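You operate a simulated robot arm through the tools that you are given. There is no shell and no other tool. Be economical: measure what you need, move in short steps, check, and stop when the job is done.

You run a simulated two-armed robot. Do the job below in one go: nothing can be reset, and whatever is moved stays where it is left.

TASK
Blast the wide bracket bare in the blast box.
Fine: lay it on the turntable; hatch shut and latched before START; wait till the run ends; timer and air valves stay as set.
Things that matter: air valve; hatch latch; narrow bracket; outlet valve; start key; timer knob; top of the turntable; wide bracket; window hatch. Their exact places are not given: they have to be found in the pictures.

Only the result counts: the job must be done as asked and must still hold three seconds after the hand-in. Knocking over, shifting, dropping, spilling or breaking anything else fails it.

THE ROBOT
Two 7-joint arms with fingered hands on one trunk, hanging from a carriage that runs on a rail from [-0.304, 0.001] to [1.676, -0.003] (x, y) and turns from -307 to 381 degrees about z. Base frame: it is fixed where the carriage stands at the start and does not move with it; the origin is on the floor, on the carriage's upright axis, x ahead of it, y to its left, z up. Units: m, degrees, N and s.
The left shoulder is at the start at [0.04, 0.177, 1.228], the right one opposite. With the tool pointing down near the work surface each hand reaches from about 0.38 to 0.86 m from the robot's upright axis, wherever it stands, measured 20 degrees to its own side. Places, roughly: air valve [2, 0.4, 0.8]; hatch latch [1.1, 0.3, 0.9]; outlet valve [0.9, 0.4, 0.9]; start key [1.5, 0.3, 0.8]; timer knob [1.4, 0.3, 0.8]; top of the turntable [1.2, 0.5, 0.8]; window hatch [1.4, 0.5, 0.9]. Payload 4 kg a hand.
The TCP of each hand is the grasp point between the finger pads, 0.03 m short of the fingertips. In the tool frame z runs along the fingers and y along their closing line. The gripper opens to 0.104 m. The gripper's body begins 0.035 m behind the TCP. The gripper is a hand of 4 fingers: y runs from the thumb to the fingers, the wrist lies at [-0.015, -0.104, -0.178] in the tool frame.
Orientation is that of the tool frame in the base frame, as [roll, pitch, yaw] about the fixed x, y, z axes, in that order (R = Rz(yaw) Ry(pitch) Rx(roll)). With the fingers straight down and the wrist toward the robot, the tool's x, y and z point along [0, 1, 0], [1, 0, 0] and [0, 0, -1] of the base frame.

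THE INTERFACE
- The arms move only by the tool apply_moves. It takes "left_deltas", "right_deltas" or both (then of equal length, played together; a hand with none holds still); each is a list that holds one entry, the list of rows, each a list of 6 numbers: the shift along the tool's x, y, z in units of 20 mm (1.0 is 20 mm), then the turn, a rotation vector about the tool's x, y, z in units of 4 degrees (1.0 is 4 degrees). In form: [[[tx, ty, tz, ax, ay, az], ...]]. A call has 1 to 8 rows; each row shifts and turns the commanded pose from where the row before left it, along the tool's axes as they then stand. A call with a number of a shift or a turn outside -1 to 1 is refused whole. A row lasts 0.2 s, in which the tool goes at most 0.05 m and 8.6 degrees; a call with a longer step from one row to the next is refused whole. Where a pose cannot be reached the arm comes as near as it can. A force on the tool above 40 N (or 10 N above the force at the start of the call, whichever is more), or a blocked arm, ends the call early, and 0.2 s more pass. In this call time passes only in rows, and 0.2 s behind the last. The reply holds the time, the measured pose of the TCP, the force on the tool along the base axes, the opening and the grip force, in the units named above and with some noise, with the torque about the TCP (base axes, N m) and any sound that the robot's microphone picked up.
- Cameras (640 x 400 px; columns grow to the right, rows downward): "scene" is now at [0.228, 0.0506, 1.5282]; the picture's right is [0.59, -0.81, 0.00], its down [-0.54, -0.39, -0.74] and it looks along [0.60, 0.44, -0.67] (base axes); focal length 281 px, centre (320, 200). "left" rides on the left gripper at [-0.061, -0.092, -0.13] in its tool frame; the picture's right is [-0.81, -0.28, 0.52], its down [0.53, -0.71, 0.46] and it looks along [0.24, 0.64, 0.72] (tool axes); focal length 275 px, centre (320, 200). "right" rides on the right gripper at [0.061, -0.092, -0.13] in its tool frame; the picture's right is [-0.81, 0.28, -0.52], its down [-0.53, -0.71, 0.46] and it looks along [-0.24, 0.64, 0.72] (tool axes); focal length 275 px, centre (320, 200).
- capture(camera): a new picture of that camera. The clock stands still meanwhile.
- raise_lower(by): slides the trunk up (or, below 0, down) by that many m; the arms and the scene camera ride with it, the base frame stays. It gives what a move gives, with no picture.
- base_move(legs): drives the robot by 1 to 6 legs, each [ahead, left, turn to the left] in m, m and degrees, along the robot's own axes; the way and the turn of a leg run together, so that a leg with both is an arc; at most 1.5 m and 180 degrees a leg. The arms and the cameras ride along, it lands a little off, and it stops where it bumps. It keeps to its track: a leg is cut to what the track allows. It gives what a move gives.
- set_fingers(index, middle, ring, thumb_bend, thumb_turn, hand): sets how far each is bent, from 0 (flat) to 1 (curled in); at 0.3 the hand is open as for a grip, at 0.7 the pads meet at the TCP. One left out holds its place. A second passes; each finger stops where it meets its share of the squeeze, and holds until it gets a number again. It is the only way to open and close the hand. It gives what a move gives, with no picture; readings hold the bend of each and the force on the fingers (four entries, about 0 where the hand has none), thumb and palm. thumb_turn goes from beside the hand (0) to across from the fingers (1), as for a grip.
- turn_head(pan, tilt): turns the head with the scene camera to pan (to the left, within 86 degrees either way) and tilt (down, from -29 to 69), counted from straight ahead of the robot. It gives what a move gives.
- locate(camera, pixels): there is no depth. For up to 12 entries [column, row, z] of the newest picture of that camera ("zoom" is the newest enlarged one), the place [x, y] in the base frame at which the ray of that pixel passes the height z, good to about 0.002 m. The clock stands still meanwhile.
- inspect(camera, box): a new picture of the part [left, top, right, bottom] of that camera's present view, enlarged. The clock stands still meanwhile.
- hand_in(): hands the job in; it is judged then, once.

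Go step by step. Measure first, check grasps and placings, and put right what went wrong. The budget is 80 turns and 58 pictures, counting those below and the enlarged ones. Unless the task says otherwise, let go and move clear before handing in, and close with one line.

The tools are called after "Emit:" as a command line: name --argument value ..., lists and objects as JSON in quotes. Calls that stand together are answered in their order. apply_moves: Moves the arms, as the interface text tells. Its arguments: {"type":"object","properties":{"left_deltas":{"type":"array","items":{"type":"array","items":{"type":"array","items":{"type":"number"}}}},"right_deltas":{"type":"array","items":{"type":"array","items":{"type":"array","items":{"type":"number"}}}}},"required":[]} The other tools are called the same way: raise_lower (by) slides the trunk up or down; set_fingers (index, middle, ring, thumb_bend, thumb_turn, hand) moves the fingers one by one; base_move (legs) drives the base; turn_head (pan, tilt) turns the head that bears the scene camera; capture (camera) takes a picture; locate (camera, pixels) gives the place at which the rays of pixels pass given heights; inspect (camera, box) takes an enlarged picture of a part of a camera's view; hand_in () hands the job in.

At the start:

```text
clock: 0.0
left_eef_pos: [0.4054, 0.3592, 1.1366]
left_ee_rot: [180.0, 0.0, 90.0]
left_force: [-0.4, 0.0, -0.2]
left_ft_torque: [-0.03, 0.01, 0.0]
left_width: 0.1036
left_grip_force: 0.0
left_shape: jaw
left_bend: [0.3, 0.3, 0.3, 0.3, 0.98]
left_finger forces: [0.0, 0.1, 0.0, 0.0, 0.1, 0.1]
right_eef_pos: [0.5302, 0.008, 1.1788]
right_ee_rot: [179.9, 0.0, 90.0]
right_force: [-0.5, -0.5, 0.6]
right_ft_torque: [-0.03, -0.04, 0.0]
right_width: 0.1036
right_grip_force: 0.0
right_shape: jaw
right_bend: [0.3, 0.3, 0.3, 0.3, 0.98]
right_finger forces: [0.0, 0.0, 0.0, 0.1, 0.0, 0.0]
trunk travel left (down, up): [-0.35, 0.413]
robot x, y, heading: [0.0029, 0.0024, -0.1]
head pan, tilt: [36.0, 41.9]
```

scene: 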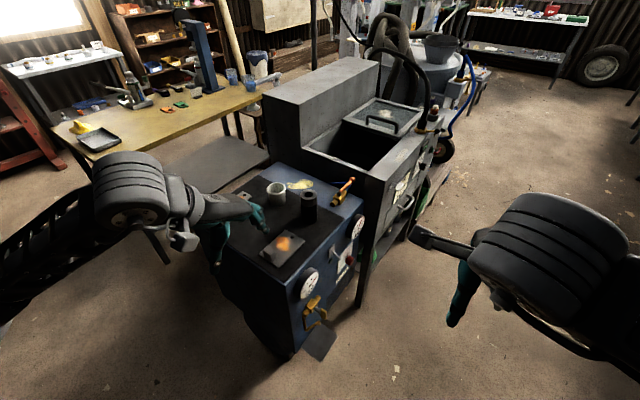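
right: 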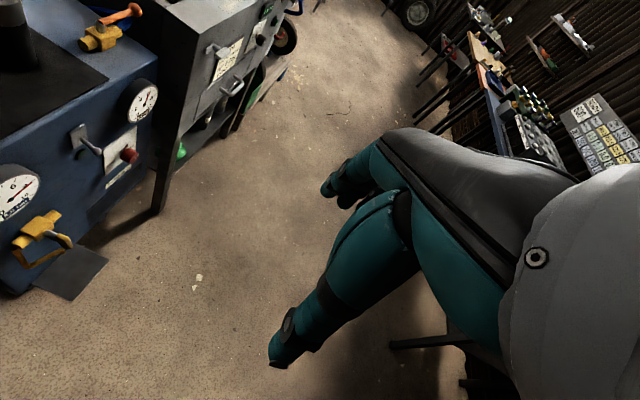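
left: 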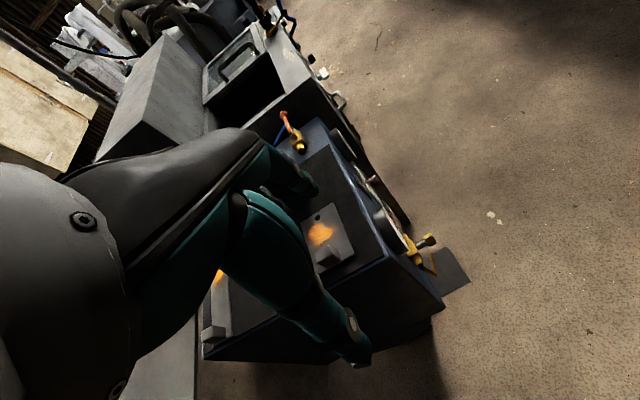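

The scene shows a blue cabinet with brackets near (285,245) and (300,185), and the grey blast box with its opening at (365,145). I'll enlarge both areas.

Emit:
inspect --camera "scene" --box '[220, 160, 380, 260]'

Emit:
inspect --camera "scene" --box '[300, 80, 460, 180]'

Emit:
inspect --camera "left" --box '[190, 100, 480, 370]'

```text
4.00 times, centred on (300, 210) of scene
```

zoom: 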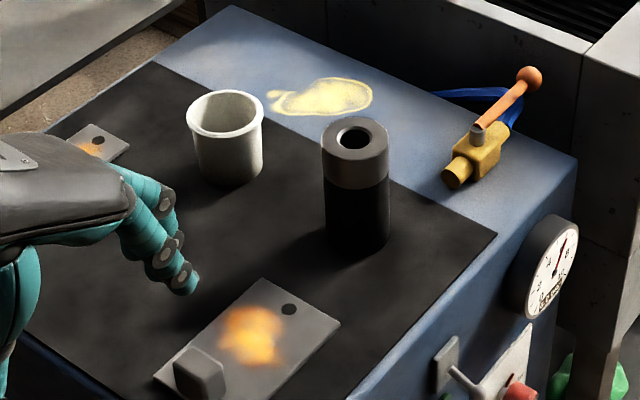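

```text
4.00 times, centred on (380, 130) of scene
```

zoom: 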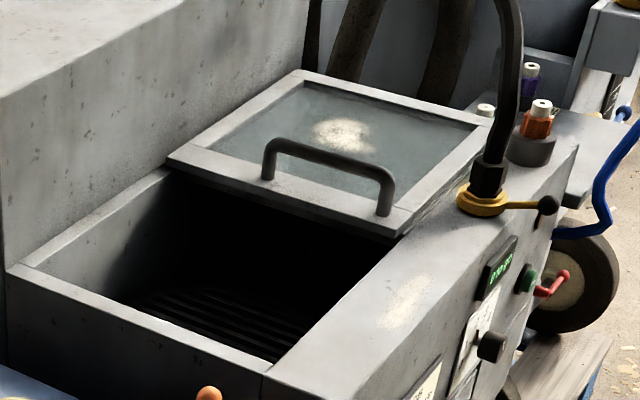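

```text
1.48 times, centred on (335, 235) of left
```

zoom: 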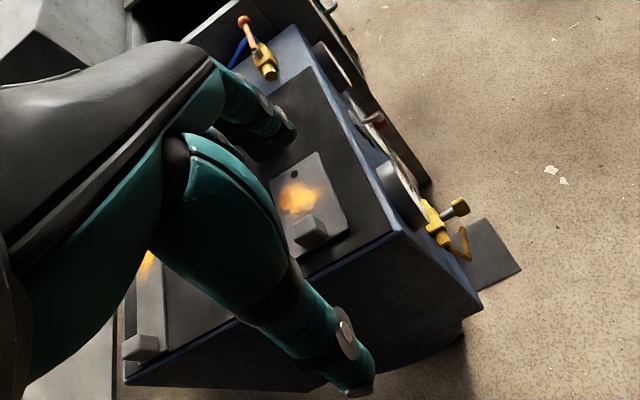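

The wide bracket (two-tone plate with a tab, hole at scene (292,237)) lies on the blue cabinet. I'll triangulate it with both cameras.

Emit:
locate --camera "scene" --pixels '[[292.2, 237.2, 0.75], [292.2, 237.2, 0.8], [292.2, 237.2, 0.85], [277, 230, 0.8], [305, 239, 0.8], [258, 255, 0.8], [282, 267, 0.8], [344, 218, 0.8], [278, 160, 0.8], [227, 249, 0.8], [269, 260, 0.82]]'

Emit:
locate --camera "left" --pixels '[[317.6, 217.6, 0.75], [317.6, 217.6, 0.8], [317.6, 217.6, 0.85], [335, 202, 0.8], [301, 222, 0.8], [319, 273, 0.8], [354, 254, 0.8], [386, 259, 0.8]]'

```text
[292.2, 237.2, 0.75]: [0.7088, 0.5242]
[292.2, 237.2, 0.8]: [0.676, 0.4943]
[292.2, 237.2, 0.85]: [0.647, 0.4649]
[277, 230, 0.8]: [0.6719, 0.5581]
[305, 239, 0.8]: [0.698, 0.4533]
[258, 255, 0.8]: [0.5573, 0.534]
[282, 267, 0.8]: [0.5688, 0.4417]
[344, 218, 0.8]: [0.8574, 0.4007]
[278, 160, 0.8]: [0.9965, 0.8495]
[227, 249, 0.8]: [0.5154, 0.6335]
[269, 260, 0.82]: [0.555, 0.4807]
```

```text
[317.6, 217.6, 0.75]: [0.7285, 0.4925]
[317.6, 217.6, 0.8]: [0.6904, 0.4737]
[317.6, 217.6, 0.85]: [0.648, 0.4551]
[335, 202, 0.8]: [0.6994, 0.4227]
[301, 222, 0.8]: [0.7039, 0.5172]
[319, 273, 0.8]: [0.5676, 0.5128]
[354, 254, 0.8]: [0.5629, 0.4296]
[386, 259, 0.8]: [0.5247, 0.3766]
```

The bracket top is near [0.645, 0.465, 0.85]. I'll raise the trunk so the hands clear everything, turn the robot to face +y, and look again.

Emit:
raise_lower --by 0.3

Emit:
base_move --legs '[[0, 0, 90], [0, -0.8, 0]]'

Emit:
turn_head --pan 0 --tilt 55

Emit:
capture --camera "scene"

Emit:
capture --camera "left"

```text
clock: 3.0
left_eef_pos: [0.4068, 0.3581, 1.4362]
left_ee_rot: [180.0, 0.1, 90.1]
left_force: [-0.4, 0.7, 0.3]
left_ft_torque: [-0.02, -0.03, 0.01]
left_width: 0.1033
left_grip_force: 0.1
left_shape: jaw
left_bend: [0.3, 0.3, 0.3, 0.3, 0.98]
left_finger forces: [0.1, 0.0, 0.0, 0.0, 0.1, 0.0]
right_eef_pos: [0.5297, 0.0089, 1.48]
right_ee_rot: [180.0, 0.0, 89.9]
right_force: [0.3, 0.2, 0.0]
right_ft_torque: [0.01, 0.02, 0.0]
right_width: 0.1036
right_grip_force: 0.1
right_shape: jaw
right_bend: [0.3, 0.3, 0.3, 0.3, 0.98]
right_finger forces: [0.0, 0.0, 0.0, 0.0, 0.0, 0.0]
trunk travel left (down, up): [-0.65, 0.113]
robot x, y, heading: [0.0021, 0.0006, -0.0]
head pan, tilt: [36.0, 41.9]
```

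```text
clock: 6.6
left_eef_pos: [-0.2143, 0.4877, 1.434]
left_ee_rot: [179.6, 0.9, 164.2]
left_force: [-0.1, 0.4, 0.1]
left_ft_torque: [-0.03, 0.0, 0.03]
left_width: 0.104
left_grip_force: 0.0
left_shape: jaw
left_bend: [0.3, 0.3, 0.3, 0.3, 0.97]
left_finger forces: [0.1, 0.0, 0.0, 0.0, 0.0, 0.0]
right_eef_pos: [0.1532, 0.5153, 1.481]
right_ee_rot: [179.6, 0.6, 164.8]
right_force: [0.4, 0.2, -0.1]
right_ft_torque: [0.01, 0.0, 0.01]
right_width: 0.1038
right_grip_force: 0.0
right_shape: jaw
right_bend: [0.3, 0.3, 0.3, 0.3, 0.97]
right_finger forces: [0.1, 0.0, 0.0, 0.0, 0.1, 0.0]
trunk travel left (down, up): [-0.65, 0.113]
robot x, y, heading: [0.0073, 0.0009, 74.3]
head pan, tilt: [36.0, 41.9]
stopped in leg 1: the robot was blocked; the commanded pose is now the measured one
```

```text
clock: 7.6
left_eef_pos: [-0.2139, 0.4893, 1.4353]
left_ee_rot: [179.4, 0.9, 164.3]
left_force: [-0.2, 0.1, 0.4]
left_ft_torque: [0.02, 0.02, -0.01]
left_width: 0.1038
left_grip_force: 0.0
left_shape: jaw
left_bend: [0.3, 0.3, 0.3, 0.3, 0.97]
left_finger forces: [0.1, 0.0, 0.0, 0.0, 0.0, 0.0]
right_eef_pos: [0.1533, 0.5168, 1.4836]
right_ee_rot: [179.5, 0.9, 164.8]
right_force: [0.6, -0.9, -0.7]
right_ft_torque: [-0.02, 0.0, -0.01]
right_width: 0.104
right_grip_force: 0.1
right_shape: jaw
right_bend: [0.3, 0.3, 0.3, 0.3, 0.97]
right_finger forces: [0.1, 0.0, 0.0, 0.0, 0.1, 0.1]
trunk travel left (down, up): [-0.65, 0.113]
robot x, y, heading: [0.0062, -0.0035, 74.5]
head pan, tilt: [0.0, 55.0]
```

```text
51 pictures are left
```

scene: 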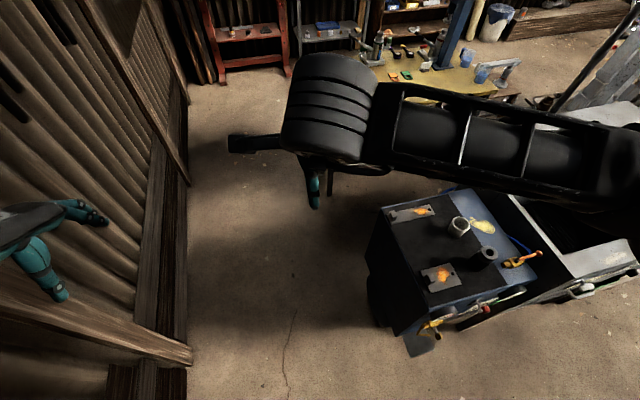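

```text
50 pictures are left
```

left: 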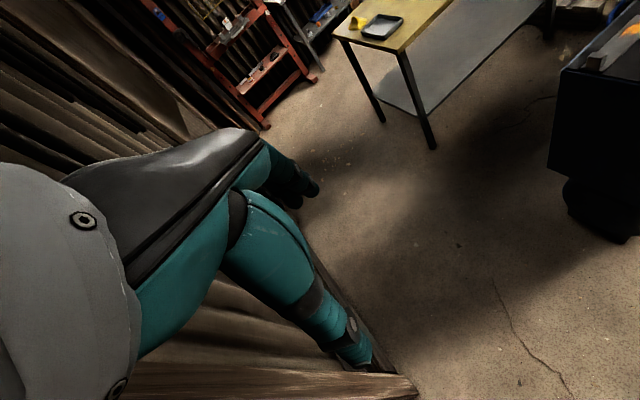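

The left arm bumped the wall while turning. I'll drive along the rail to +x first and then finish the turn.

Emit:
base_move --legs '[[0.12, -0.434, 0], [0, 0, 15.5]]'

Emit:
turn_head --pan -25 --tilt 50

Emit:
capture --camera "scene"

Emit:
capture --camera "right"

```text
clock: 11.2
left_eef_pos: [0.097, 0.3967, 1.4369]
left_ee_rot: [179.9, 0.0, -179.2]
left_force: [-0.4, 0.3, 0.0]
left_ft_torque: [0.02, 0.0, 0.02]
left_width: 0.1039
left_grip_force: 0.1
left_shape: jaw
left_bend: [0.3, 0.3, 0.3, 0.3, 0.97]
left_finger forces: [0.0, 0.1, 0.0, 0.0, 0.1, 0.0]
right_eef_pos: [0.4411, 0.5274, 1.4781]
right_ee_rot: [180.0, 0.0, -178.9]
right_force: [0.5, 0.7, 0.1]
right_ft_torque: [0.0, -0.01, 0.0]
right_width: 0.1037
right_grip_force: 0.0
right_shape: jaw
right_bend: [0.3, 0.3, 0.3, 0.3, 0.97]
right_finger forces: [0.0, 0.0, 0.1, 0.1, 0.0, 0.0]
trunk travel left (down, up): [-0.65, 0.113]
robot x, y, heading: [0.46, -0.001, 91.2]
head pan, tilt: [0.0, 55.0]
```

```text
clock: 12.1
left_eef_pos: [0.097, 0.3974, 1.4366]
left_ee_rot: [179.8, 0.0, -179.3]
left_force: [0.8, 0.3, -0.3]
left_ft_torque: [-0.01, 0.04, -0.03]
left_width: 0.1038
left_grip_force: 0.0
left_shape: jaw
left_bend: [0.3, 0.3, 0.3, 0.3, 0.97]
left_finger forces: [0.0, 0.0, 0.0, 0.1, 0.1, 0.0]
right_eef_pos: [0.4426, 0.5294, 1.4793]
right_ee_rot: [179.9, 0.0, -178.8]
right_force: [0.2, -0.3, -0.3]
right_ft_torque: [0.02, 0.02, 0.02]
right_width: 0.1038
right_grip_force: 0.0
right_shape: jaw
right_bend: [0.3, 0.3, 0.3, 0.3, 0.97]
right_finger forces: [0.0, 0.0, 0.0, 0.0, 0.0, 0.0]
trunk travel left (down, up): [-0.65, 0.113]
robot x, y, heading: [0.464, 0.0013, 91.3]
head pan, tilt: [-25.0, 50.0]
```

```text
49 pictures are left
```

scene: 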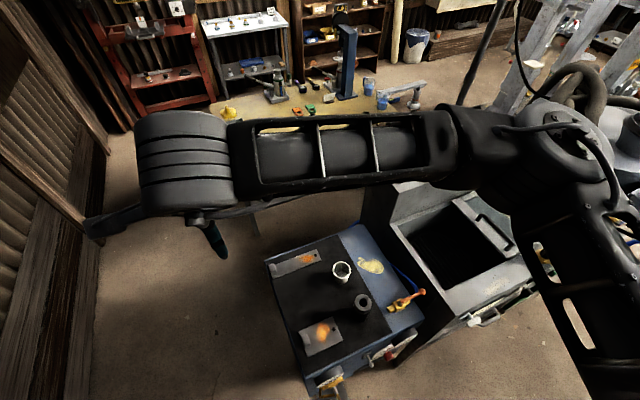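

```text
48 pictures are left
```

right: 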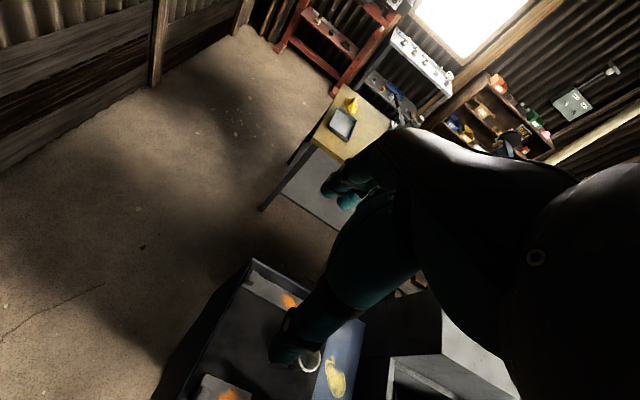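

Now facing +y with a clear view: wide bracket at (320,335), narrow one at (295,263), box opening at (455,245). I'll zoom on both.

Emit:
inspect --camera "scene" --box '[256, 230, 436, 343]'

Emit:
locate --camera "zoom" --pixels '[[265, 345, 0.85], [265, 345, 0.87], [265, 345, 0.83]]'

Emit:
inspect --camera "scene" --box '[376, 180, 556, 350]'

```text
3.54 times, centred on (346, 286) of scene
```

zoom: 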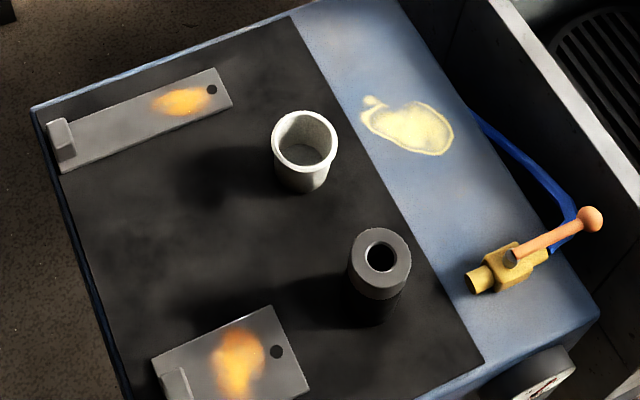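

```text
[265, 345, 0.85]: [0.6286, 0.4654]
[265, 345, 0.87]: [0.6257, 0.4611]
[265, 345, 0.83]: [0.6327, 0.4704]
```

```text
2.35 times, centred on (466, 265) of scene
```

zoom: 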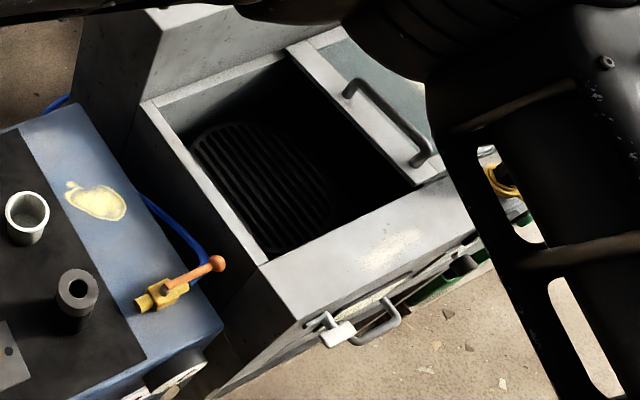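

I'll triangulate heights using the two scene viewpoints, plus locate the box opening, turntable and latch.

Emit:
locate --camera "scene" --pixels '[[333.8, 328.6, 0.75], [333.8, 328.6, 0.8], [333.8, 328.6, 0.85], [331.3, 316, 0.82], [298.6, 330.7, 0.82], [343.2, 339.7, 0.82]]'

Emit:
locate --camera "zoom" --pixels '[[265, 185, 0.8], [190, 145, 0.8], [330, 215, 0.8], [275, 250, 0.8], [260, 263, 0.93], [150, 103, 0.93], [285, 48, 0.93], [415, 185, 0.93], [340, 333, 0.9], [348, 90, 0.97], [422, 162, 0.97], [465, 265, 0.85]]'

Emit:
capture --camera "scene"

```text
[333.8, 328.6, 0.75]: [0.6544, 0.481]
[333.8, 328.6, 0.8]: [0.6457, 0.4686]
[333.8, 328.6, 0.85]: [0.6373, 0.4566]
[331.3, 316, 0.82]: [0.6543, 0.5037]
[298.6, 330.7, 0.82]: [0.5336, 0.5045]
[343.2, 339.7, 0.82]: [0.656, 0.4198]
```

```text
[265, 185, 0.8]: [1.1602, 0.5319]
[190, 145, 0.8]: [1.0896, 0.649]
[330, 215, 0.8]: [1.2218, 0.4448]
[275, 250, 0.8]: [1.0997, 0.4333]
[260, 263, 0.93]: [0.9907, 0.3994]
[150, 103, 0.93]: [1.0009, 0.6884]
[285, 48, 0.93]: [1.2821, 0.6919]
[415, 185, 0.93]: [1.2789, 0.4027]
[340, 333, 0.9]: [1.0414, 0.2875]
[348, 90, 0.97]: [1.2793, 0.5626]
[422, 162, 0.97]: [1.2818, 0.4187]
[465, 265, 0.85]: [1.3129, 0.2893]
```

```text
45 pictures are left
```

scene: 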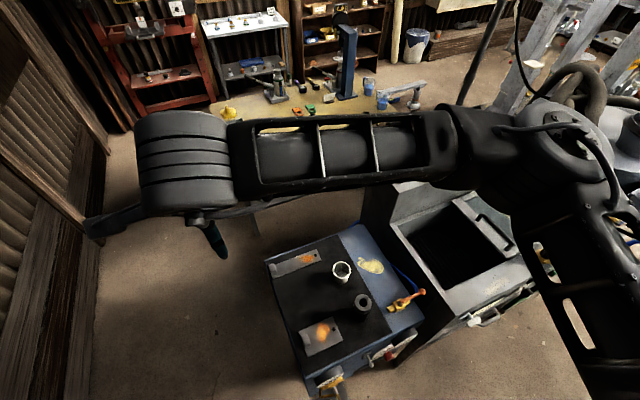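

The bracket top is at z≈0.87, lying about x 0.525–0.645, y 0.41–0.49 with its tab at the −x end. I'll tilt the head and zoom tightly for detail.

Emit:
turn_head --pan -25 --tilt 66

Emit:
inspect --camera "scene" --box '[280, 200, 370, 256]'

```text
clock: 12.9
left_eef_pos: [0.0974, 0.3971, 1.4367]
left_ee_rot: [179.9, 0.0, -179.2]
left_force: [-0.9, -0.3, -0.1]
left_ft_torque: [0.02, 0.02, 0.01]
left_width: 0.104
left_grip_force: 0.0
left_shape: jaw
left_bend: [0.3, 0.3, 0.3, 0.3, 0.97]
left_finger forces: [0.0, 0.0, 0.1, 0.0, 0.0, 0.1]
right_eef_pos: [0.4417, 0.5286, 1.4787]
right_ee_rot: [-180.0, 0.1, -178.8]
right_force: [-0.5, -0.3, 0.1]
right_ft_torque: [-0.02, -0.02, -0.02]
right_width: 0.1039
right_grip_force: 0.1
right_shape: jaw
right_bend: [0.3, 0.3, 0.3, 0.3, 0.97]
right_finger forces: [0.1, 0.0, 0.1, 0.0, 0.1, 0.0]
trunk travel left (down, up): [-0.65, 0.113]
robot x, y, heading: [0.46, -0.0026, 91.2]
head pan, tilt: [-25.0, 66.0]
```

```text
7.11 times, centred on (325, 228) of scene
```

zoom: 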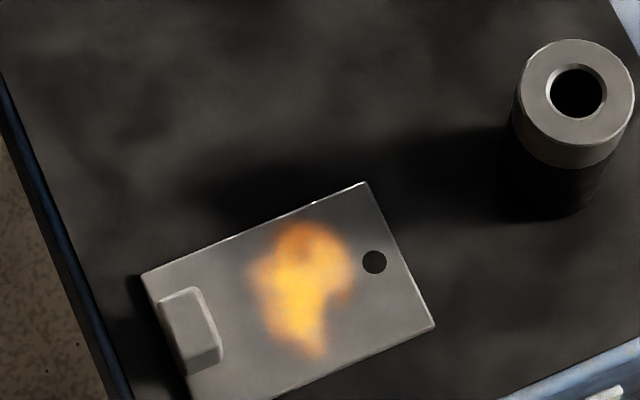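

Clear view: plate corners (142,275), (366,183), (435,325); tab top (160,299)–(221,355). Locating these.

Emit:
locate --camera "zoom" --pixels '[[142, 275, 0.874], [366, 183, 0.874], [435, 325, 0.874], [374, 262, 0.874], [160, 299, 0.9], [192, 288, 0.9], [221, 350, 0.9], [190, 372, 0.9], [575, 92, 0.97], [158, 300, 0.874], [190, 372, 0.874]]'

Emit:
locate --camera "right" --pixels '[[325, 150, 0.9]]'

```text
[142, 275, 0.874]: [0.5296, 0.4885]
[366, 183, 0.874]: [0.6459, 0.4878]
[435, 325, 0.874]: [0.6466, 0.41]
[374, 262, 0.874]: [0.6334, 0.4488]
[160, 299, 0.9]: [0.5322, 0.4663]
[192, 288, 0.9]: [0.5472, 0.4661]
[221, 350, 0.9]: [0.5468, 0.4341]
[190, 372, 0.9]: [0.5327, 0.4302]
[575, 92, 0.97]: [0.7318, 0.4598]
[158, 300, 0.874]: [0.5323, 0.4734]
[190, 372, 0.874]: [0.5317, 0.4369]
```

```text
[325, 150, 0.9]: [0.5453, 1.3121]
```

The tab is 15 mm thick in x (0.532–0.547) and 36 mm wide in y (centre y 0.449). I'll pinch it across its thickness, so I'm rotating the right hand +90° about tool z (wrist toward −x).

Emit:
apply_moves --right_deltas '[[[0, 0, 0, 0, 0, 1], [0, 0, 0, 0, 0, 1], [0, 0, 0, 0, 0, 1], [0, 0, 0, 0, 0, 1], [0, 0, 0, 0, 0, 1], [0, 0, 0, 0, 0, 1], [0, 0, 0, 0, 0, 1], [0, 0, 0, 0, 0, 1]]]'

Emit:
apply_moves --right_deltas '[[[0, 0, 0, 0, 0, 1], [0, 0, 0, 0, 0, 1], [0, 0, 0, 0, 0, 1], [0, 0, 0, 0, 0, 1], [0, 0, 0, 0, 0, 1], [0, 0, 0, 0, 0, 1], [0, 0, 0, 0, 0, 1], [0, 0, 0, 0, 0, 1]]]'

Emit:
apply_moves --right_deltas '[[[0, 0, 0, 0, 0, 1], [0, 0, 0, 0, 0, 1], [0, 0, 0, 0, 0, 1], [0, 0, 0, 0, 0, 1], [0, 0, 0, 0, 0, 1], [0, 0, 0, 0, 0, 1], [0, 0, 0, 0, 0, 0.8]]]'

```text
clock: 14.7
left_eef_pos: [0.098, 0.398, 1.4373]
left_ee_rot: [179.9, -0.1, -179.2]
left_force: [-0.2, 0.5, -0.3]
left_ft_torque: [0.03, 0.03, -0.04]
left_width: 0.1038
left_grip_force: 0.0
left_shape: jaw
left_bend: [0.3, 0.3, 0.3, 0.3, 0.97]
left_finger forces: [0.0, 0.0, 0.1, 0.0, 0.0, 0.0]
right_eef_pos: [0.4416, 0.5272, 1.4789]
right_ee_rot: [180.0, 0.0, 149.1]
right_force: [-0.7, 0.4, -0.1]
right_ft_torque: [0.0, -0.01, -0.02]
right_width: 0.104
right_grip_force: 0.1
right_shape: jaw
right_bend: [0.3, 0.3, 0.3, 0.3, 0.97]
right_finger forces: [0.0, 0.1, 0.1, 0.0, 0.0, 0.1]
trunk travel left (down, up): [-0.65, 0.113]
robot x, y, heading: [0.459, 0.0025, 91.3]
head pan, tilt: [-25.0, 66.0]
```

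```text
clock: 16.5
left_eef_pos: [0.097, 0.3979, 1.4363]
left_ee_rot: [179.9, -0.1, -179.2]
left_force: [-0.5, 0.3, -1.1]
left_ft_torque: [0.0, -0.02, 0.0]
left_width: 0.1038
left_grip_force: 0.0
left_shape: jaw
left_bend: [0.3, 0.3, 0.3, 0.3, 0.97]
left_finger forces: [0.0, 0.1, 0.0, 0.0, 0.0, 0.1]
right_eef_pos: [0.4414, 0.5278, 1.4793]
right_ee_rot: [179.9, 0.0, 117.1]
right_force: [0.6, 0.6, -0.3]
right_ft_torque: [-0.03, -0.01, -0.01]
right_width: 0.1038
right_grip_force: 0.1
right_shape: jaw
right_bend: [0.3, 0.3, 0.3, 0.3, 0.97]
right_finger forces: [0.0, 0.0, 0.0, 0.0, 0.0, 0.0]
trunk travel left (down, up): [-0.65, 0.113]
robot x, y, heading: [0.4619, -0.0007, 91.0]
head pan, tilt: [-25.0, 66.0]
```

```text
clock: 18.1
left_eef_pos: [0.097, 0.3976, 1.438]
left_ee_rot: [179.9, 0.0, -179.2]
left_force: [0.3, 0.2, -0.2]
left_ft_torque: [-0.04, -0.01, 0.04]
left_width: 0.1037
left_grip_force: 0.1
left_shape: jaw
left_bend: [0.3, 0.3, 0.3, 0.3, 0.97]
left_finger forces: [0.0, 0.0, 0.0, 0.1, 0.0, 0.0]
right_eef_pos: [0.4427, 0.5276, 1.4795]
right_ee_rot: [179.9, -0.1, 89.9]
right_force: [0.7, 0.1, 0.1]
right_ft_torque: [0.02, 0.03, -0.02]
right_width: 0.1036
right_grip_force: 0.0
right_shape: jaw
right_bend: [0.3, 0.3, 0.3, 0.3, 0.97]
right_finger forces: [0.1, 0.0, 0.0, 0.1, 0.0, 0.1]
trunk travel left (down, up): [-0.65, 0.113]
robot x, y, heading: [0.4563, -0.0056, 91.3]
head pan, tilt: [-25.0, 66.0]
```

Rotation reached. Now move over the tab, lower the trunk 0.3 m, and look.

Emit:
apply_moves --right_deltas '[[[-0.79, 0.97, 0, 0, 0, 0], [-0.79, 0.97, 0, 0, 0, 0], [-0.79, 0.97, 0, 0, 0, 0], [-0.79, 0.97, 0, 0, 0, 0], [-0.79, 0.97, 0, 0, 0, 0]]]'

Emit:
raise_lower --by -0.3

Emit:
apply_moves --right_deltas '[[[0, 0, 1, 0, 0, 0], [0, 0, 1, 0, 0, 0], [0, 0, 1, 0, 0, 0], [0, 0, 1, 0, 0, 0], [0, 0, 1, 0, 0, 0], [0, 0, 1, 0, 0, 0], [0, 0, 1, 0, 0, 0], [0, 0, 1, 0, 0, 0]]]'

Emit:
capture --camera "right"

Emit:
capture --camera "scene"

```text
clock: 19.3
left_eef_pos: [0.0968, 0.3969, 1.4367]
left_ee_rot: [179.9, 0.0, -179.1]
left_force: [0.6, 0.9, -0.1]
left_ft_torque: [0.03, 0.03, 0.0]
left_width: 0.104
left_grip_force: 0.1
left_shape: jaw
left_bend: [0.3, 0.3, 0.3, 0.3, 0.97]
left_finger forces: [0.0, 0.0, 0.0, 0.0, 0.0, 0.0]
right_eef_pos: [0.539, 0.4479, 1.4783]
right_ee_rot: [179.9, 0.0, 90.0]
right_force: [-0.1, -0.6, 0.2]
right_ft_torque: [-0.01, 0.0, 0.0]
right_width: 0.1035
right_grip_force: 0.1
right_shape: jaw
right_bend: [0.3, 0.3, 0.3, 0.3, 0.97]
right_finger forces: [0.1, 0.0, 0.0, 0.0, 0.0, 0.1]
trunk travel left (down, up): [-0.65, 0.113]
robot x, y, heading: [0.4621, -0.0022, 91.2]
head pan, tilt: [-25.0, 66.0]
```

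```text
clock: 22.3
left_eef_pos: [0.0967, 0.3971, 1.136]
left_ee_rot: [179.9, 0.0, -179.2]
left_force: [-0.4, 0.2, 0.4]
left_ft_torque: [-0.04, 0.02, 0.0]
left_width: 0.1039
left_grip_force: 0.1
left_shape: jaw
left_bend: [0.3, 0.3, 0.3, 0.3, 0.97]
left_finger forces: [0.0, 0.1, 0.0, 0.0, 0.1, 0.0]
right_eef_pos: [0.5392, 0.4489, 1.1788]
right_ee_rot: [-180.0, 0.0, 90.0]
right_force: [0.4, -0.2, -0.3]
right_ft_torque: [-0.03, 0.0, -0.01]
right_width: 0.1039
right_grip_force: 0.1
right_shape: jaw
right_bend: [0.3, 0.3, 0.3, 0.3, 0.97]
right_finger forces: [0.0, 0.0, 0.0, 0.0, 0.0, 0.1]
trunk travel left (down, up): [-0.35, 0.413]
robot x, y, heading: [0.4609, -0.0011, 91.1]
head pan, tilt: [-25.0, 66.0]
```

```text
clock: 24.1
left_eef_pos: [0.0973, 0.3965, 1.1367]
left_ee_rot: [179.9, 0.0, -179.2]
left_force: [0.1, -0.1, -0.6]
left_ft_torque: [0.02, 0.02, 0.01]
left_width: 0.1038
left_grip_force: 0.1
left_shape: jaw
left_bend: [0.3, 0.3, 0.3, 0.3, 0.97]
left_finger forces: [0.0, 0.0, 0.1, 0.0, 0.1, 0.0]
right_eef_pos: [0.5389, 0.4469, 1.0178]
right_ee_rot: [179.9, 0.0, 90.0]
right_force: [-0.6, -0.5, 0.6]
right_ft_torque: [0.04, -0.04, 0.01]
right_width: 0.1038
right_grip_force: 0.0
right_shape: jaw
right_bend: [0.3, 0.3, 0.3, 0.3, 0.97]
right_finger forces: [0.0, 0.0, 0.0, 0.0, 0.0, 0.0]
trunk travel left (down, up): [-0.35, 0.413]
robot x, y, heading: [0.4602, 0.0026, 91.0]
head pan, tilt: [-25.0, 66.0]
```

```text
43 pictures are left
```

right: 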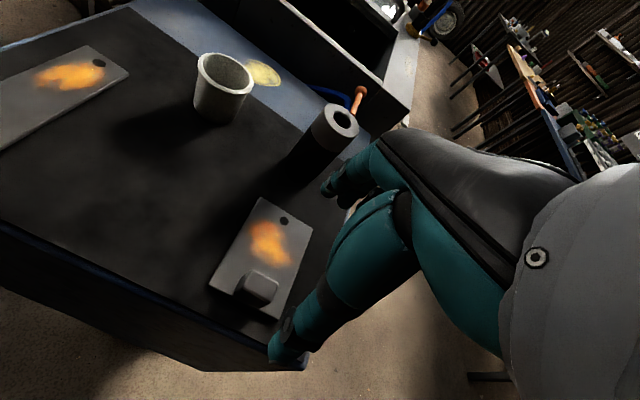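

```text
42 pictures are left
```

scene: 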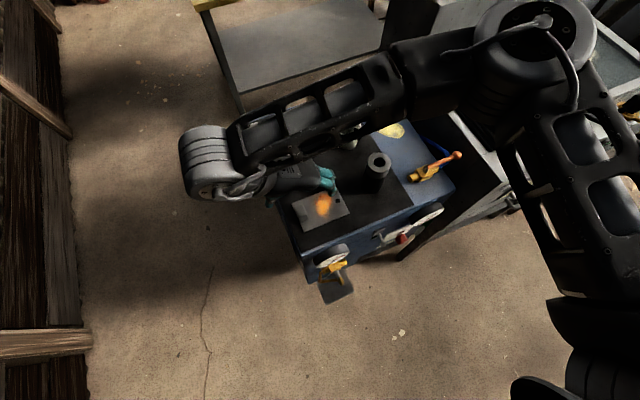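

The right camera shows the tab at (260,287) and hole at (284,220); locating them for a cross-check of height.

Emit:
locate --camera "right" --pixels '[[284, 220, 0.86], [284, 220, 0.874], [284, 220, 0.885], [262, 283, 0.9], [248, 270, 0.9], [277, 283, 0.9], [272, 299, 0.9], [272, 306, 0.874], [242, 293, 0.874], [341, 120, 0.97]]'

Emit:
inspect --camera "right" --box '[200, 190, 360, 370]'

```text
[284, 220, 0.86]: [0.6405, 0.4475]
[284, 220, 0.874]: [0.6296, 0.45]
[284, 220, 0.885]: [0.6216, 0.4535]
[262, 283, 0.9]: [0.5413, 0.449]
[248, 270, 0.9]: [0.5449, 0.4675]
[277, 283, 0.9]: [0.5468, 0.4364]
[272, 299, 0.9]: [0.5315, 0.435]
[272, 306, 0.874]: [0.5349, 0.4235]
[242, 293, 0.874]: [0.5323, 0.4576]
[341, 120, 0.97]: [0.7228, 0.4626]
```

```text
2.22 times, centred on (280, 280) of right
```

zoom: 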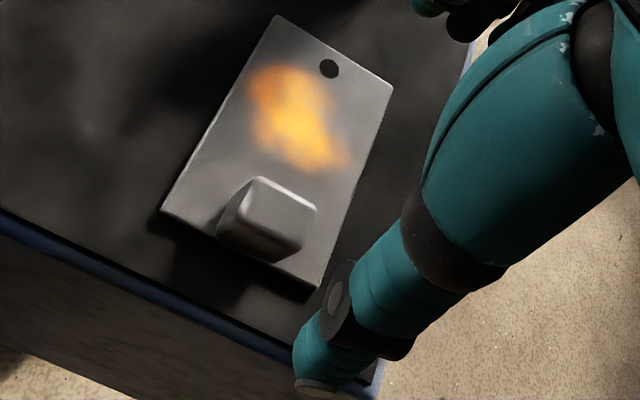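

Measurements agree (tab x 0.532–0.547, y≈0.449, plate top z≈0.872). Lowering to TCP z≈0.91 with force watch.

Emit:
apply_moves --right_deltas '[[[0.08, 0, 1, 0, 0, 0], [0, 0.03, 1, 0, 0, 0], [0, 0, 1, 0, 0, 0], [0, 0, 1, 0, 0, 0], [0, 0, 0.8, 0, 0, 0], [0, 0, 0.5, 0, 0, 0]]]'

Emit:
inspect --camera "right" --box '[220, 130, 420, 370]'

Emit:
inspect --camera "scene" --box '[240, 140, 400, 240]'

```text
clock: 25.5
left_eef_pos: [0.097, 0.3972, 1.1365]
left_ee_rot: [179.8, 0.0, -179.2]
left_force: [0.5, 0.7, 0.1]
left_ft_torque: [0.01, 0.03, -0.01]
left_width: 0.1039
left_grip_force: 0.0
left_shape: jaw
left_bend: [0.3, 0.3, 0.3, 0.3, 0.97]
left_finger forces: [0.0, 0.0, 0.0, 0.1, 0.0, 0.0]
right_eef_pos: [0.5395, 0.4498, 0.9125]
right_ee_rot: [-180.0, -0.1, 90.1]
right_force: [0.1, 0.2, 0.0]
right_ft_torque: [0.0, -0.03, 0.0]
right_width: 0.104
right_grip_force: 0.0
right_shape: jaw
right_bend: [0.3, 0.3, 0.3, 0.3, 0.97]
right_finger forces: [0.0, 0.0, 0.0, 0.1, 0.1, 0.0]
trunk travel left (down, up): [-0.35, 0.413]
robot x, y, heading: [0.4606, 0.0003, 91.3]
head pan, tilt: [-25.0, 66.0]
```

```text
1.67 times, centred on (320, 250) of right
```

zoom: 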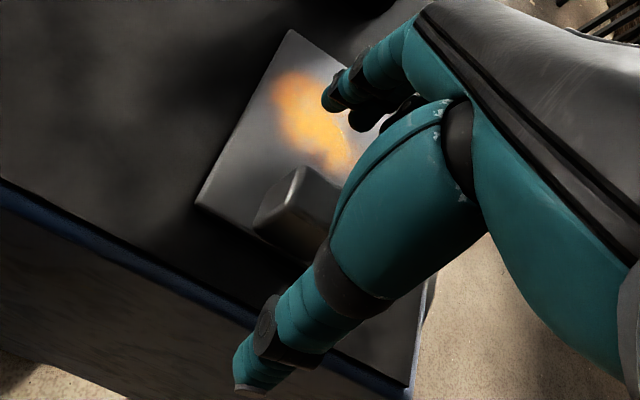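

```text
4.00 times, centred on (320, 190) of scene
```

zoom: 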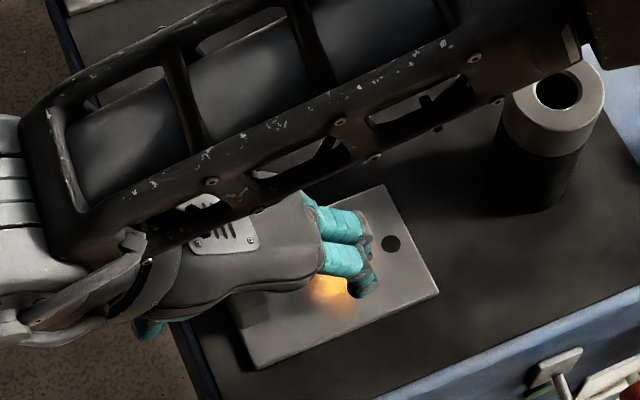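

Fingers hang over the plate and the thumb is beyond the tab edge, no contact. Closing in stages.

Emit:
set_fingers --hand "right" --index 0.5 --middle 0.5 --ring 0.5 --thumb_bend 0.5

Emit:
inspect --camera "right" --box '[220, 130, 420, 370]'

```text
clock: 26.5
left_eef_pos: [0.0963, 0.3974, 1.1371]
left_ee_rot: [180.0, 0.0, -179.2]
left_force: [0.3, -0.3, 0.6]
left_ft_torque: [0.03, -0.03, 0.02]
left_width: 0.1038
left_grip_force: 0.0
left_shape: jaw
left_bend: [0.3, 0.3, 0.3, 0.3, 0.97]
left_finger forces: [0.0, 0.0, 0.1, 0.0, 0.0, 0.0]
right_eef_pos: [0.5385, 0.4512, 0.9123]
right_ee_rot: [180.0, 0.0, 90.0]
right_force: [0.2, 0.4, -0.9]
right_ft_torque: [0.02, 0.0, 0.03]
right_width: 0.0526
right_grip_force: 0.1
right_shape: fingers
right_bend: [0.5, 0.5, 0.5, 0.5, 0.97]
right_finger forces: [0.0, 0.0, 0.0, 0.1, 0.0, 0.1]
trunk travel left (down, up): [-0.35, 0.413]
robot x, y, heading: [0.4594, -0.003, 91.2]
head pan, tilt: [-25.0, 66.0]
```

```text
1.67 times, centred on (320, 250) of right
```

zoom: 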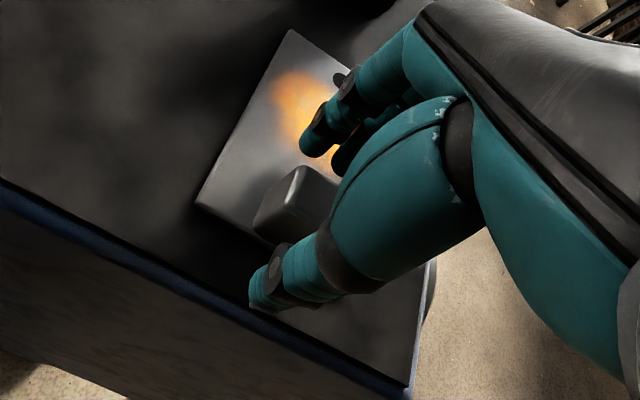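

Width 0.053 with no contact. I'll lower 5 mm more, then close on the tab.

Emit:
apply_moves --right_deltas '[[[0, 0.05, 0.25, 0, 0, 0]]]'

Emit:
set_fingers --hand "right" --index 0.8 --middle 0.8 --ring 0.8 --thumb_bend 0.8

Emit:
inspect --camera "right" --box '[220, 130, 420, 370]'

```text
clock: 26.9
left_eef_pos: [0.0978, 0.3965, 1.1372]
left_ee_rot: [179.8, -0.1, -179.2]
left_force: [-0.1, -0.1, -0.9]
left_ft_torque: [-0.01, 0.02, 0.02]
left_width: 0.1042
left_grip_force: 0.1
left_shape: jaw
left_bend: [0.3, 0.3, 0.3, 0.3, 0.97]
left_finger forces: [0.0, 0.0, 0.0, 0.0, 0.0, 0.0]
right_eef_pos: [0.5407, 0.4501, 0.9081]
right_ee_rot: [180.0, -0.1, 90.0]
right_force: [0.5, 0.8, 0.2]
right_ft_torque: [0.01, -0.03, -0.02]
right_width: 0.0527
right_grip_force: 0.0
right_shape: fingers
right_bend: [0.5, 0.5, 0.5, 0.5, 0.97]
right_finger forces: [0.0, 0.1, 0.1, 0.0, 0.0, 0.0]
trunk travel left (down, up): [-0.35, 0.413]
robot x, y, heading: [0.4601, 0.0015, 91.3]
head pan, tilt: [-25.0, 66.0]
```

```text
clock: 27.9
left_eef_pos: [0.0971, 0.3973, 1.1367]
left_ee_rot: [179.9, 0.0, -179.2]
left_force: [0.2, -0.8, 0.5]
left_ft_torque: [-0.02, -0.01, -0.01]
left_width: 0.1038
left_grip_force: 0.0
left_shape: jaw
left_bend: [0.3, 0.3, 0.3, 0.3, 0.97]
left_finger forces: [0.1, 0.0, 0.1, 0.0, 0.1, 0.0]
right_eef_pos: [0.5387, 0.4491, 0.907]
right_ee_rot: [180.0, 0.0, 90.0]
right_force: [0.1, 0.3, -0.4]
right_ft_torque: [0.03, -0.02, 0.06]
right_width: 0.0164
right_grip_force: 16.3
right_shape: fingers
right_bend: [0.62, 0.66, 0.8, 0.66, 0.95]
right_finger forces: [9.9, 7.2, 0.0, 0.0, 16.8, 0.0]
trunk travel left (down, up): [-0.35, 0.413]
robot x, y, heading: [0.4606, -0.0, 91.2]
head pan, tilt: [-25.0, 66.0]
```

```text
1.67 times, centred on (320, 250) of right
```

zoom: 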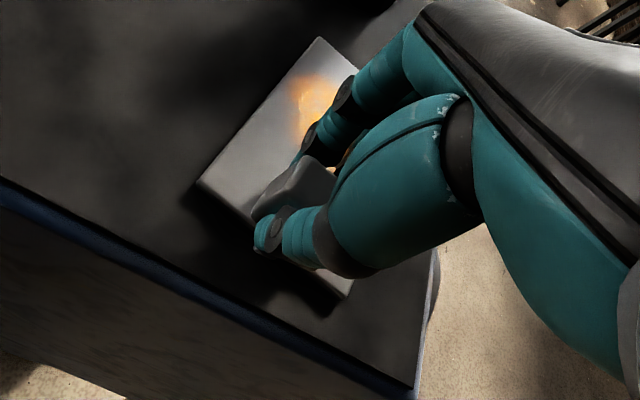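

Index, middle and thumb hold the tab (16 N, width 0.016); the ring finger just misses it. Lifting a bit to test.

Emit:
apply_moves --right_deltas '[[[0, 0, -0.3, 0, 0, 0], [0, 0, -0.5, 0, 0, 0], [0, 0, -1, 0, 0, 0], [0, 0, -1, 0, 0, 0], [0, 0, -1, 0, 0, 0]]]'

Emit:
capture --camera "right"

```text
clock: 29.1
left_eef_pos: [0.0966, 0.3968, 1.1365]
left_ee_rot: [179.9, 0.0, -179.2]
left_force: [0.0, 0.1, 0.3]
left_ft_torque: [0.03, -0.04, 0.01]
left_width: 0.1038
left_grip_force: 0.1
left_shape: jaw
left_bend: [0.3, 0.3, 0.3, 0.3, 0.97]
left_finger forces: [0.0, 0.0, 0.0, 0.0, 0.0, 0.1]
right_eef_pos: [0.5418, 0.4497, 0.984]
right_ee_rot: [-180.0, 0.0, 90.0]
right_force: [-0.3, -0.7, -5.2]
right_ft_torque: [0.02, 0.17, 0.01]
right_width: 0.0165
right_grip_force: 18.5
right_shape: fingers
right_bend: [0.6, 0.67, 0.8, 0.69, 0.94]
right_finger forces: [12.2, 6.4, 0.1, 0.0, 17.7, 0.0]
trunk travel left (down, up): [-0.35, 0.413]
robot x, y, heading: [0.4616, -0.0035, 91.2]
head pan, tilt: [-25.0, 66.0]
```

```text
36 pictures are left
```

right: 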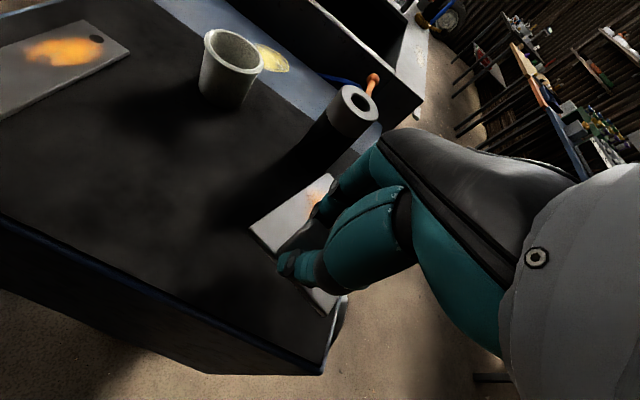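

The bracket is held (5 N, level). I'll raise the trunk and look toward the box and hose before driving.

Emit:
raise_lower --by 0.25

Emit:
turn_head --pan -65 --tilt 35

Emit:
capture --camera "scene"

Emit:
capture --camera "right"

```text
clock: 31.7
left_eef_pos: [0.0981, 0.3962, 1.3876]
left_ee_rot: [180.0, 0.0, -179.2]
left_force: [0.4, 0.7, -0.9]
left_ft_torque: [0.01, -0.01, 0.04]
left_width: 0.104
left_grip_force: 0.2
left_shape: jaw
left_bend: [0.3, 0.3, 0.3, 0.3, 0.97]
left_finger forces: [0.0, 0.0, 0.0, 0.0, 0.1, 0.1]
right_eef_pos: [0.5414, 0.4499, 1.2335]
right_ee_rot: [180.0, 0.1, 90.0]
right_force: [-0.5, -0.3, -4.6]
right_ft_torque: [0.05, 0.15, 0.01]
right_width: 0.0166
right_grip_force: 17.8
right_shape: fingers
right_bend: [0.6, 0.67, 0.8, 0.69, 0.94]
right_finger forces: [12.2, 6.4, 0.0, 0.1, 17.8, 0.0]
trunk travel left (down, up): [-0.6, 0.163]
robot x, y, heading: [0.4627, 0.0014, 91.0]
head pan, tilt: [-25.0, 66.0]
```

```text
clock: 32.8
left_eef_pos: [0.0971, 0.3972, 1.3871]
left_ee_rot: [179.9, 0.0, -179.3]
left_force: [0.7, -0.1, 0.4]
left_ft_torque: [0.0, -0.03, -0.01]
left_width: 0.1041
left_grip_force: 0.1
left_shape: jaw
left_bend: [0.3, 0.3, 0.3, 0.3, 0.97]
left_finger forces: [0.1, 0.1, 0.0, 0.0, 0.1, 0.0]
right_eef_pos: [0.5419, 0.4493, 1.2338]
right_ee_rot: [180.0, 0.0, 90.0]
right_force: [0.5, 0.0, -4.5]
right_ft_torque: [0.04, 0.18, 0.02]
right_width: 0.0164
right_grip_force: 18.1
right_shape: fingers
right_bend: [0.6, 0.67, 0.8, 0.69, 0.94]
right_finger forces: [12.2, 6.5, 0.0, 0.1, 17.8, 0.0]
trunk travel left (down, up): [-0.6, 0.163]
robot x, y, heading: [0.4608, -0.0014, 91.2]
head pan, tilt: [-65.0, 35.0]
```

```text
35 pictures are left
```

scene: 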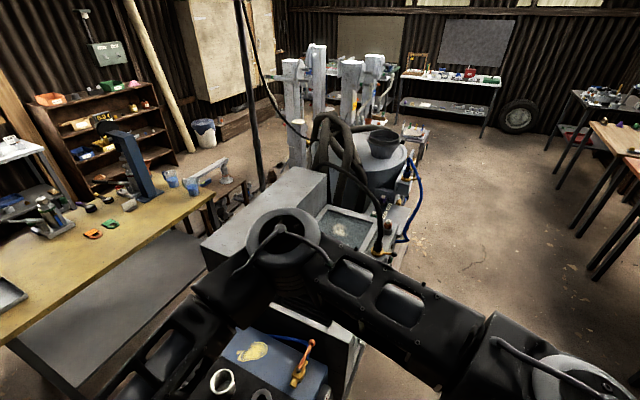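

```text
34 pictures are left
```

right: 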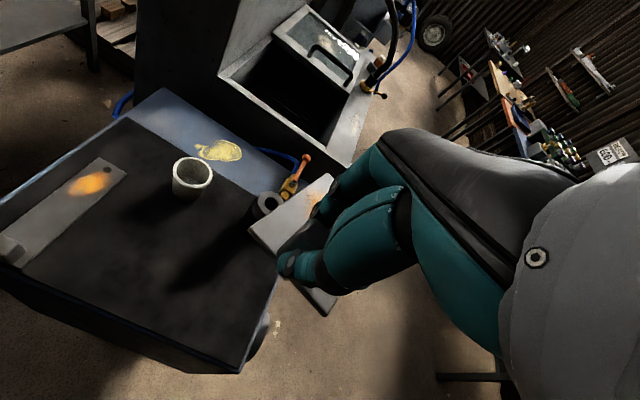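

Checking where the hose and the arm's elbow are in space.

Emit:
locate --camera "scene" --pixels '[[378, 192, 1.1], [378, 192, 1.2], [345, 135, 1.2], [345, 135, 1.3], [345, 135, 1.4], [330, 115, 1.3], [330, 115, 1.4], [285, 232, 1.3], [285, 232, 1.45], [295, 170, 1.2], [200, 245, 1.2], [383, 245, 0.95]]'

Emit:
locate --camera "right" --pixels '[[372, 90, 0.95], [390, 40, 1.1], [390, 20, 1.2], [275, 30, 0.95], [355, 90, 0.95], [218, 72, 0.95], [348, 160, 0.95], [333, 175, 1.21], [250, 228, 1.21], [330, 315, 1.21], [305, 50, 0.97], [350, 82, 0.97]]'

Emit:
inspect --camera "scene" --box '[280, 90, 440, 280]'

```text
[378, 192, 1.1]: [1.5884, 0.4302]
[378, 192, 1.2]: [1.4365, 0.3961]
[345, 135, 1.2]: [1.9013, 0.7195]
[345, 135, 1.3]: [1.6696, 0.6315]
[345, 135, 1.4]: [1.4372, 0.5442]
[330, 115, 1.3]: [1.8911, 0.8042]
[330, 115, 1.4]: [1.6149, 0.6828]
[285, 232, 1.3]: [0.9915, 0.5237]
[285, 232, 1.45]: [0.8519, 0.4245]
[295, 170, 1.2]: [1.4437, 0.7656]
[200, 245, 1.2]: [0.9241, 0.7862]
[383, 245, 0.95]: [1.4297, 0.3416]
```

```text
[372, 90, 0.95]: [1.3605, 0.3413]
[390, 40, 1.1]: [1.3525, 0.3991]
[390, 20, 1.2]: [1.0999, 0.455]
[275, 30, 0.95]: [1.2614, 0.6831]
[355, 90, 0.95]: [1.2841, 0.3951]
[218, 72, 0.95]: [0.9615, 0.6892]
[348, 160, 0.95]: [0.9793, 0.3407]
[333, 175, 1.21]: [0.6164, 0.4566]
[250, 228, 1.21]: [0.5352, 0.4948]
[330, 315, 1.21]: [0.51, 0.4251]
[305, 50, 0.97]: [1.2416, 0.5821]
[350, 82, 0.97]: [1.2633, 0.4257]
```

```text
2.11 times, centred on (360, 185) of scene
```

zoom: 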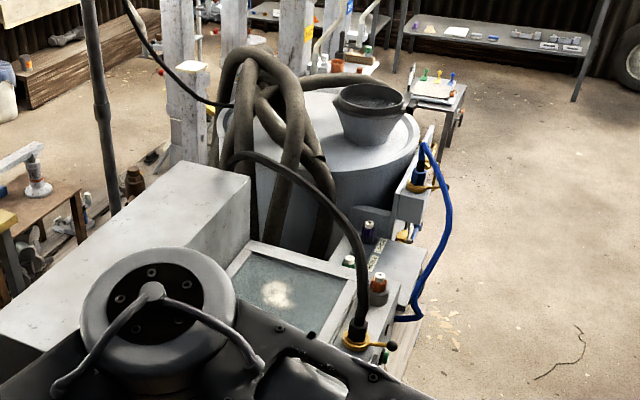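

The hose sits around (1.44, 0.4, 1.2), where my right elbow would end up if I drove straight. Instead I'll turn the robot to ~62° at x≈0.55 so the arm reaches in with the elbow staying in front of the box.

Emit:
base_move --legs '[[0, -0.09, 0], [0, 0, -29]]'

Emit:
apply_moves --right_deltas '[[[0, 0, 0, 0, 0, -1], [0, 0, 0, 0, 0, -1], [0, 0, 0, 0, 0, -1], [0, 0, 0, 0, 0, -1], [0, 0, 0, 0, 0, -1], [0, 0, 0, 0, 0, -1], [0, 0, 0, 0, 0, -1], [0, 0, 0, 0, 0, -1]]]'

Emit:
apply_moves --right_deltas '[[[0, 0, 0, 0, 0, -1], [0, 0, 0, 0, 0, -1], [0, 0, 0, 0, 0, -1], [0, 0, 0, 0, 0, -1], [0, 0, 0, 0, 0, -1], [0, 0, 0, 0, 0, -1], [0, 0, 0, 0, 0, -1], [0, 0, 0, 0, 0, -1]]]'

Emit:
turn_head --pan -15 --tilt 45

Emit:
capture --camera "scene"

```text
clock: 35.3
left_eef_pos: [0.416, 0.521, 1.3873]
left_ee_rot: [179.9, 0.0, 152.9]
left_force: [-0.4, -0.7, -0.4]
left_ft_torque: [0.02, -0.01, 0.0]
left_width: 0.1038
left_grip_force: 0.0
left_shape: jaw
left_bend: [0.3, 0.3, 0.3, 0.3, 0.97]
left_finger forces: [0.0, 0.0, 0.0, 0.0, 0.1, 0.1]
right_eef_pos: [0.8329, 0.36, 1.233]
right_ee_rot: [-179.9, -0.1, 62.1]
right_force: [-0.1, -0.2, -5.0]
right_ft_torque: [0.12, 0.1, 0.0]
right_width: 0.0167
right_grip_force: 18.2
right_shape: fingers
right_bend: [0.6, 0.67, 0.8, 0.69, 0.94]
right_finger forces: [12.2, 6.4, 0.0, 0.1, 17.8, 0.0]
trunk travel left (down, up): [-0.6, 0.163]
robot x, y, heading: [0.5512, -0.003, 63.4]
head pan, tilt: [-65.0, 35.0]
```

```text
clock: 37.1
left_eef_pos: [0.4168, 0.5205, 1.3862]
left_ee_rot: [179.9, 0.0, 152.9]
left_force: [0.2, -0.6, -0.2]
left_ft_torque: [0.0, 0.0, 0.03]
left_width: 0.1038
left_grip_force: 0.1
left_shape: jaw
left_bend: [0.3, 0.3, 0.3, 0.3, 0.97]
left_finger forces: [0.0, 0.0, 0.1, 0.1, 0.0, 0.0]
right_eef_pos: [0.833, 0.3592, 1.234]
right_ee_rot: [-179.9, 0.0, 94.3]
right_force: [-0.5, -0.4, -4.7]
right_ft_torque: [0.04, 0.14, 0.0]
right_width: 0.0165
right_grip_force: 18.5
right_shape: fingers
right_bend: [0.6, 0.67, 0.8, 0.69, 0.94]
right_finger forces: [12.2, 6.4, 0.0, 0.0, 17.9, 0.0]
trunk travel left (down, up): [-0.6, 0.163]
robot x, y, heading: [0.5521, -0.002, 63.5]
head pan, tilt: [-65.0, 35.0]
```

```text
clock: 38.9
left_eef_pos: [0.416, 0.5215, 1.3872]
left_ee_rot: [179.9, 0.1, 152.9]
left_force: [0.1, 1.0, -1.2]
left_ft_torque: [0.04, 0.01, -0.01]
left_width: 0.104
left_grip_force: 0.0
left_shape: jaw
left_bend: [0.3, 0.3, 0.3, 0.3, 0.97]
left_finger forces: [0.0, 0.0, 0.1, 0.1, 0.0, 0.0]
right_eef_pos: [0.8341, 0.3597, 1.2342]
right_ee_rot: [-180.0, 0.0, 126.2]
right_force: [1.2, 0.0, -5.1]
right_ft_torque: [-0.04, 0.18, -0.01]
right_width: 0.0166
right_grip_force: 17.8
right_shape: fingers
right_bend: [0.6, 0.67, 0.8, 0.69, 0.94]
right_finger forces: [12.1, 6.6, 0.1, 0.0, 17.8, 0.0]
trunk travel left (down, up): [-0.6, 0.163]
robot x, y, heading: [0.553, -0.0035, 63.2]
head pan, tilt: [-65.0, 35.0]
```

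```text
clock: 40.0
left_eef_pos: [0.4159, 0.5207, 1.387]
left_ee_rot: [179.9, 0.1, 153.0]
left_force: [-0.3, -1.1, -0.4]
left_ft_torque: [0.02, -0.02, -0.01]
left_width: 0.104
left_grip_force: 0.1
left_shape: jaw
left_bend: [0.3, 0.3, 0.3, 0.3, 0.97]
left_finger forces: [0.0, 0.0, 0.1, 0.1, 0.0, 0.0]
right_eef_pos: [0.8335, 0.3594, 1.2328]
right_ee_rot: [180.0, 0.0, 126.1]
right_force: [-0.1, 0.4, -6.0]
right_ft_torque: [0.0, 0.11, 0.0]
right_width: 0.0166
right_grip_force: 17.7
right_shape: fingers
right_bend: [0.6, 0.67, 0.8, 0.69, 0.94]
right_finger forces: [12.2, 6.5, 0.1, 0.0, 17.8, 0.0]
trunk travel left (down, up): [-0.6, 0.163]
robot x, y, heading: [0.5529, -0.0013, 63.3]
head pan, tilt: [-15.0, 45.0]
```

```text
32 pictures are left
```

scene: 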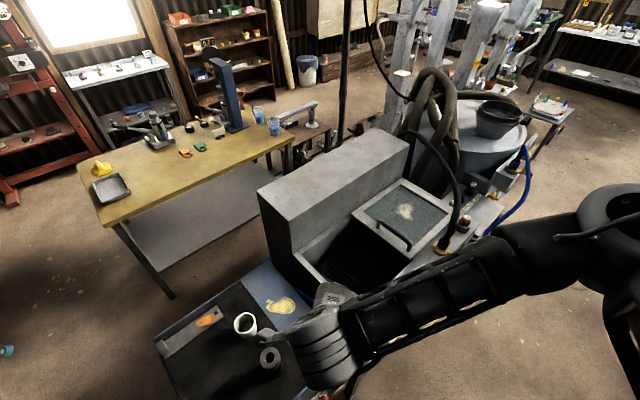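

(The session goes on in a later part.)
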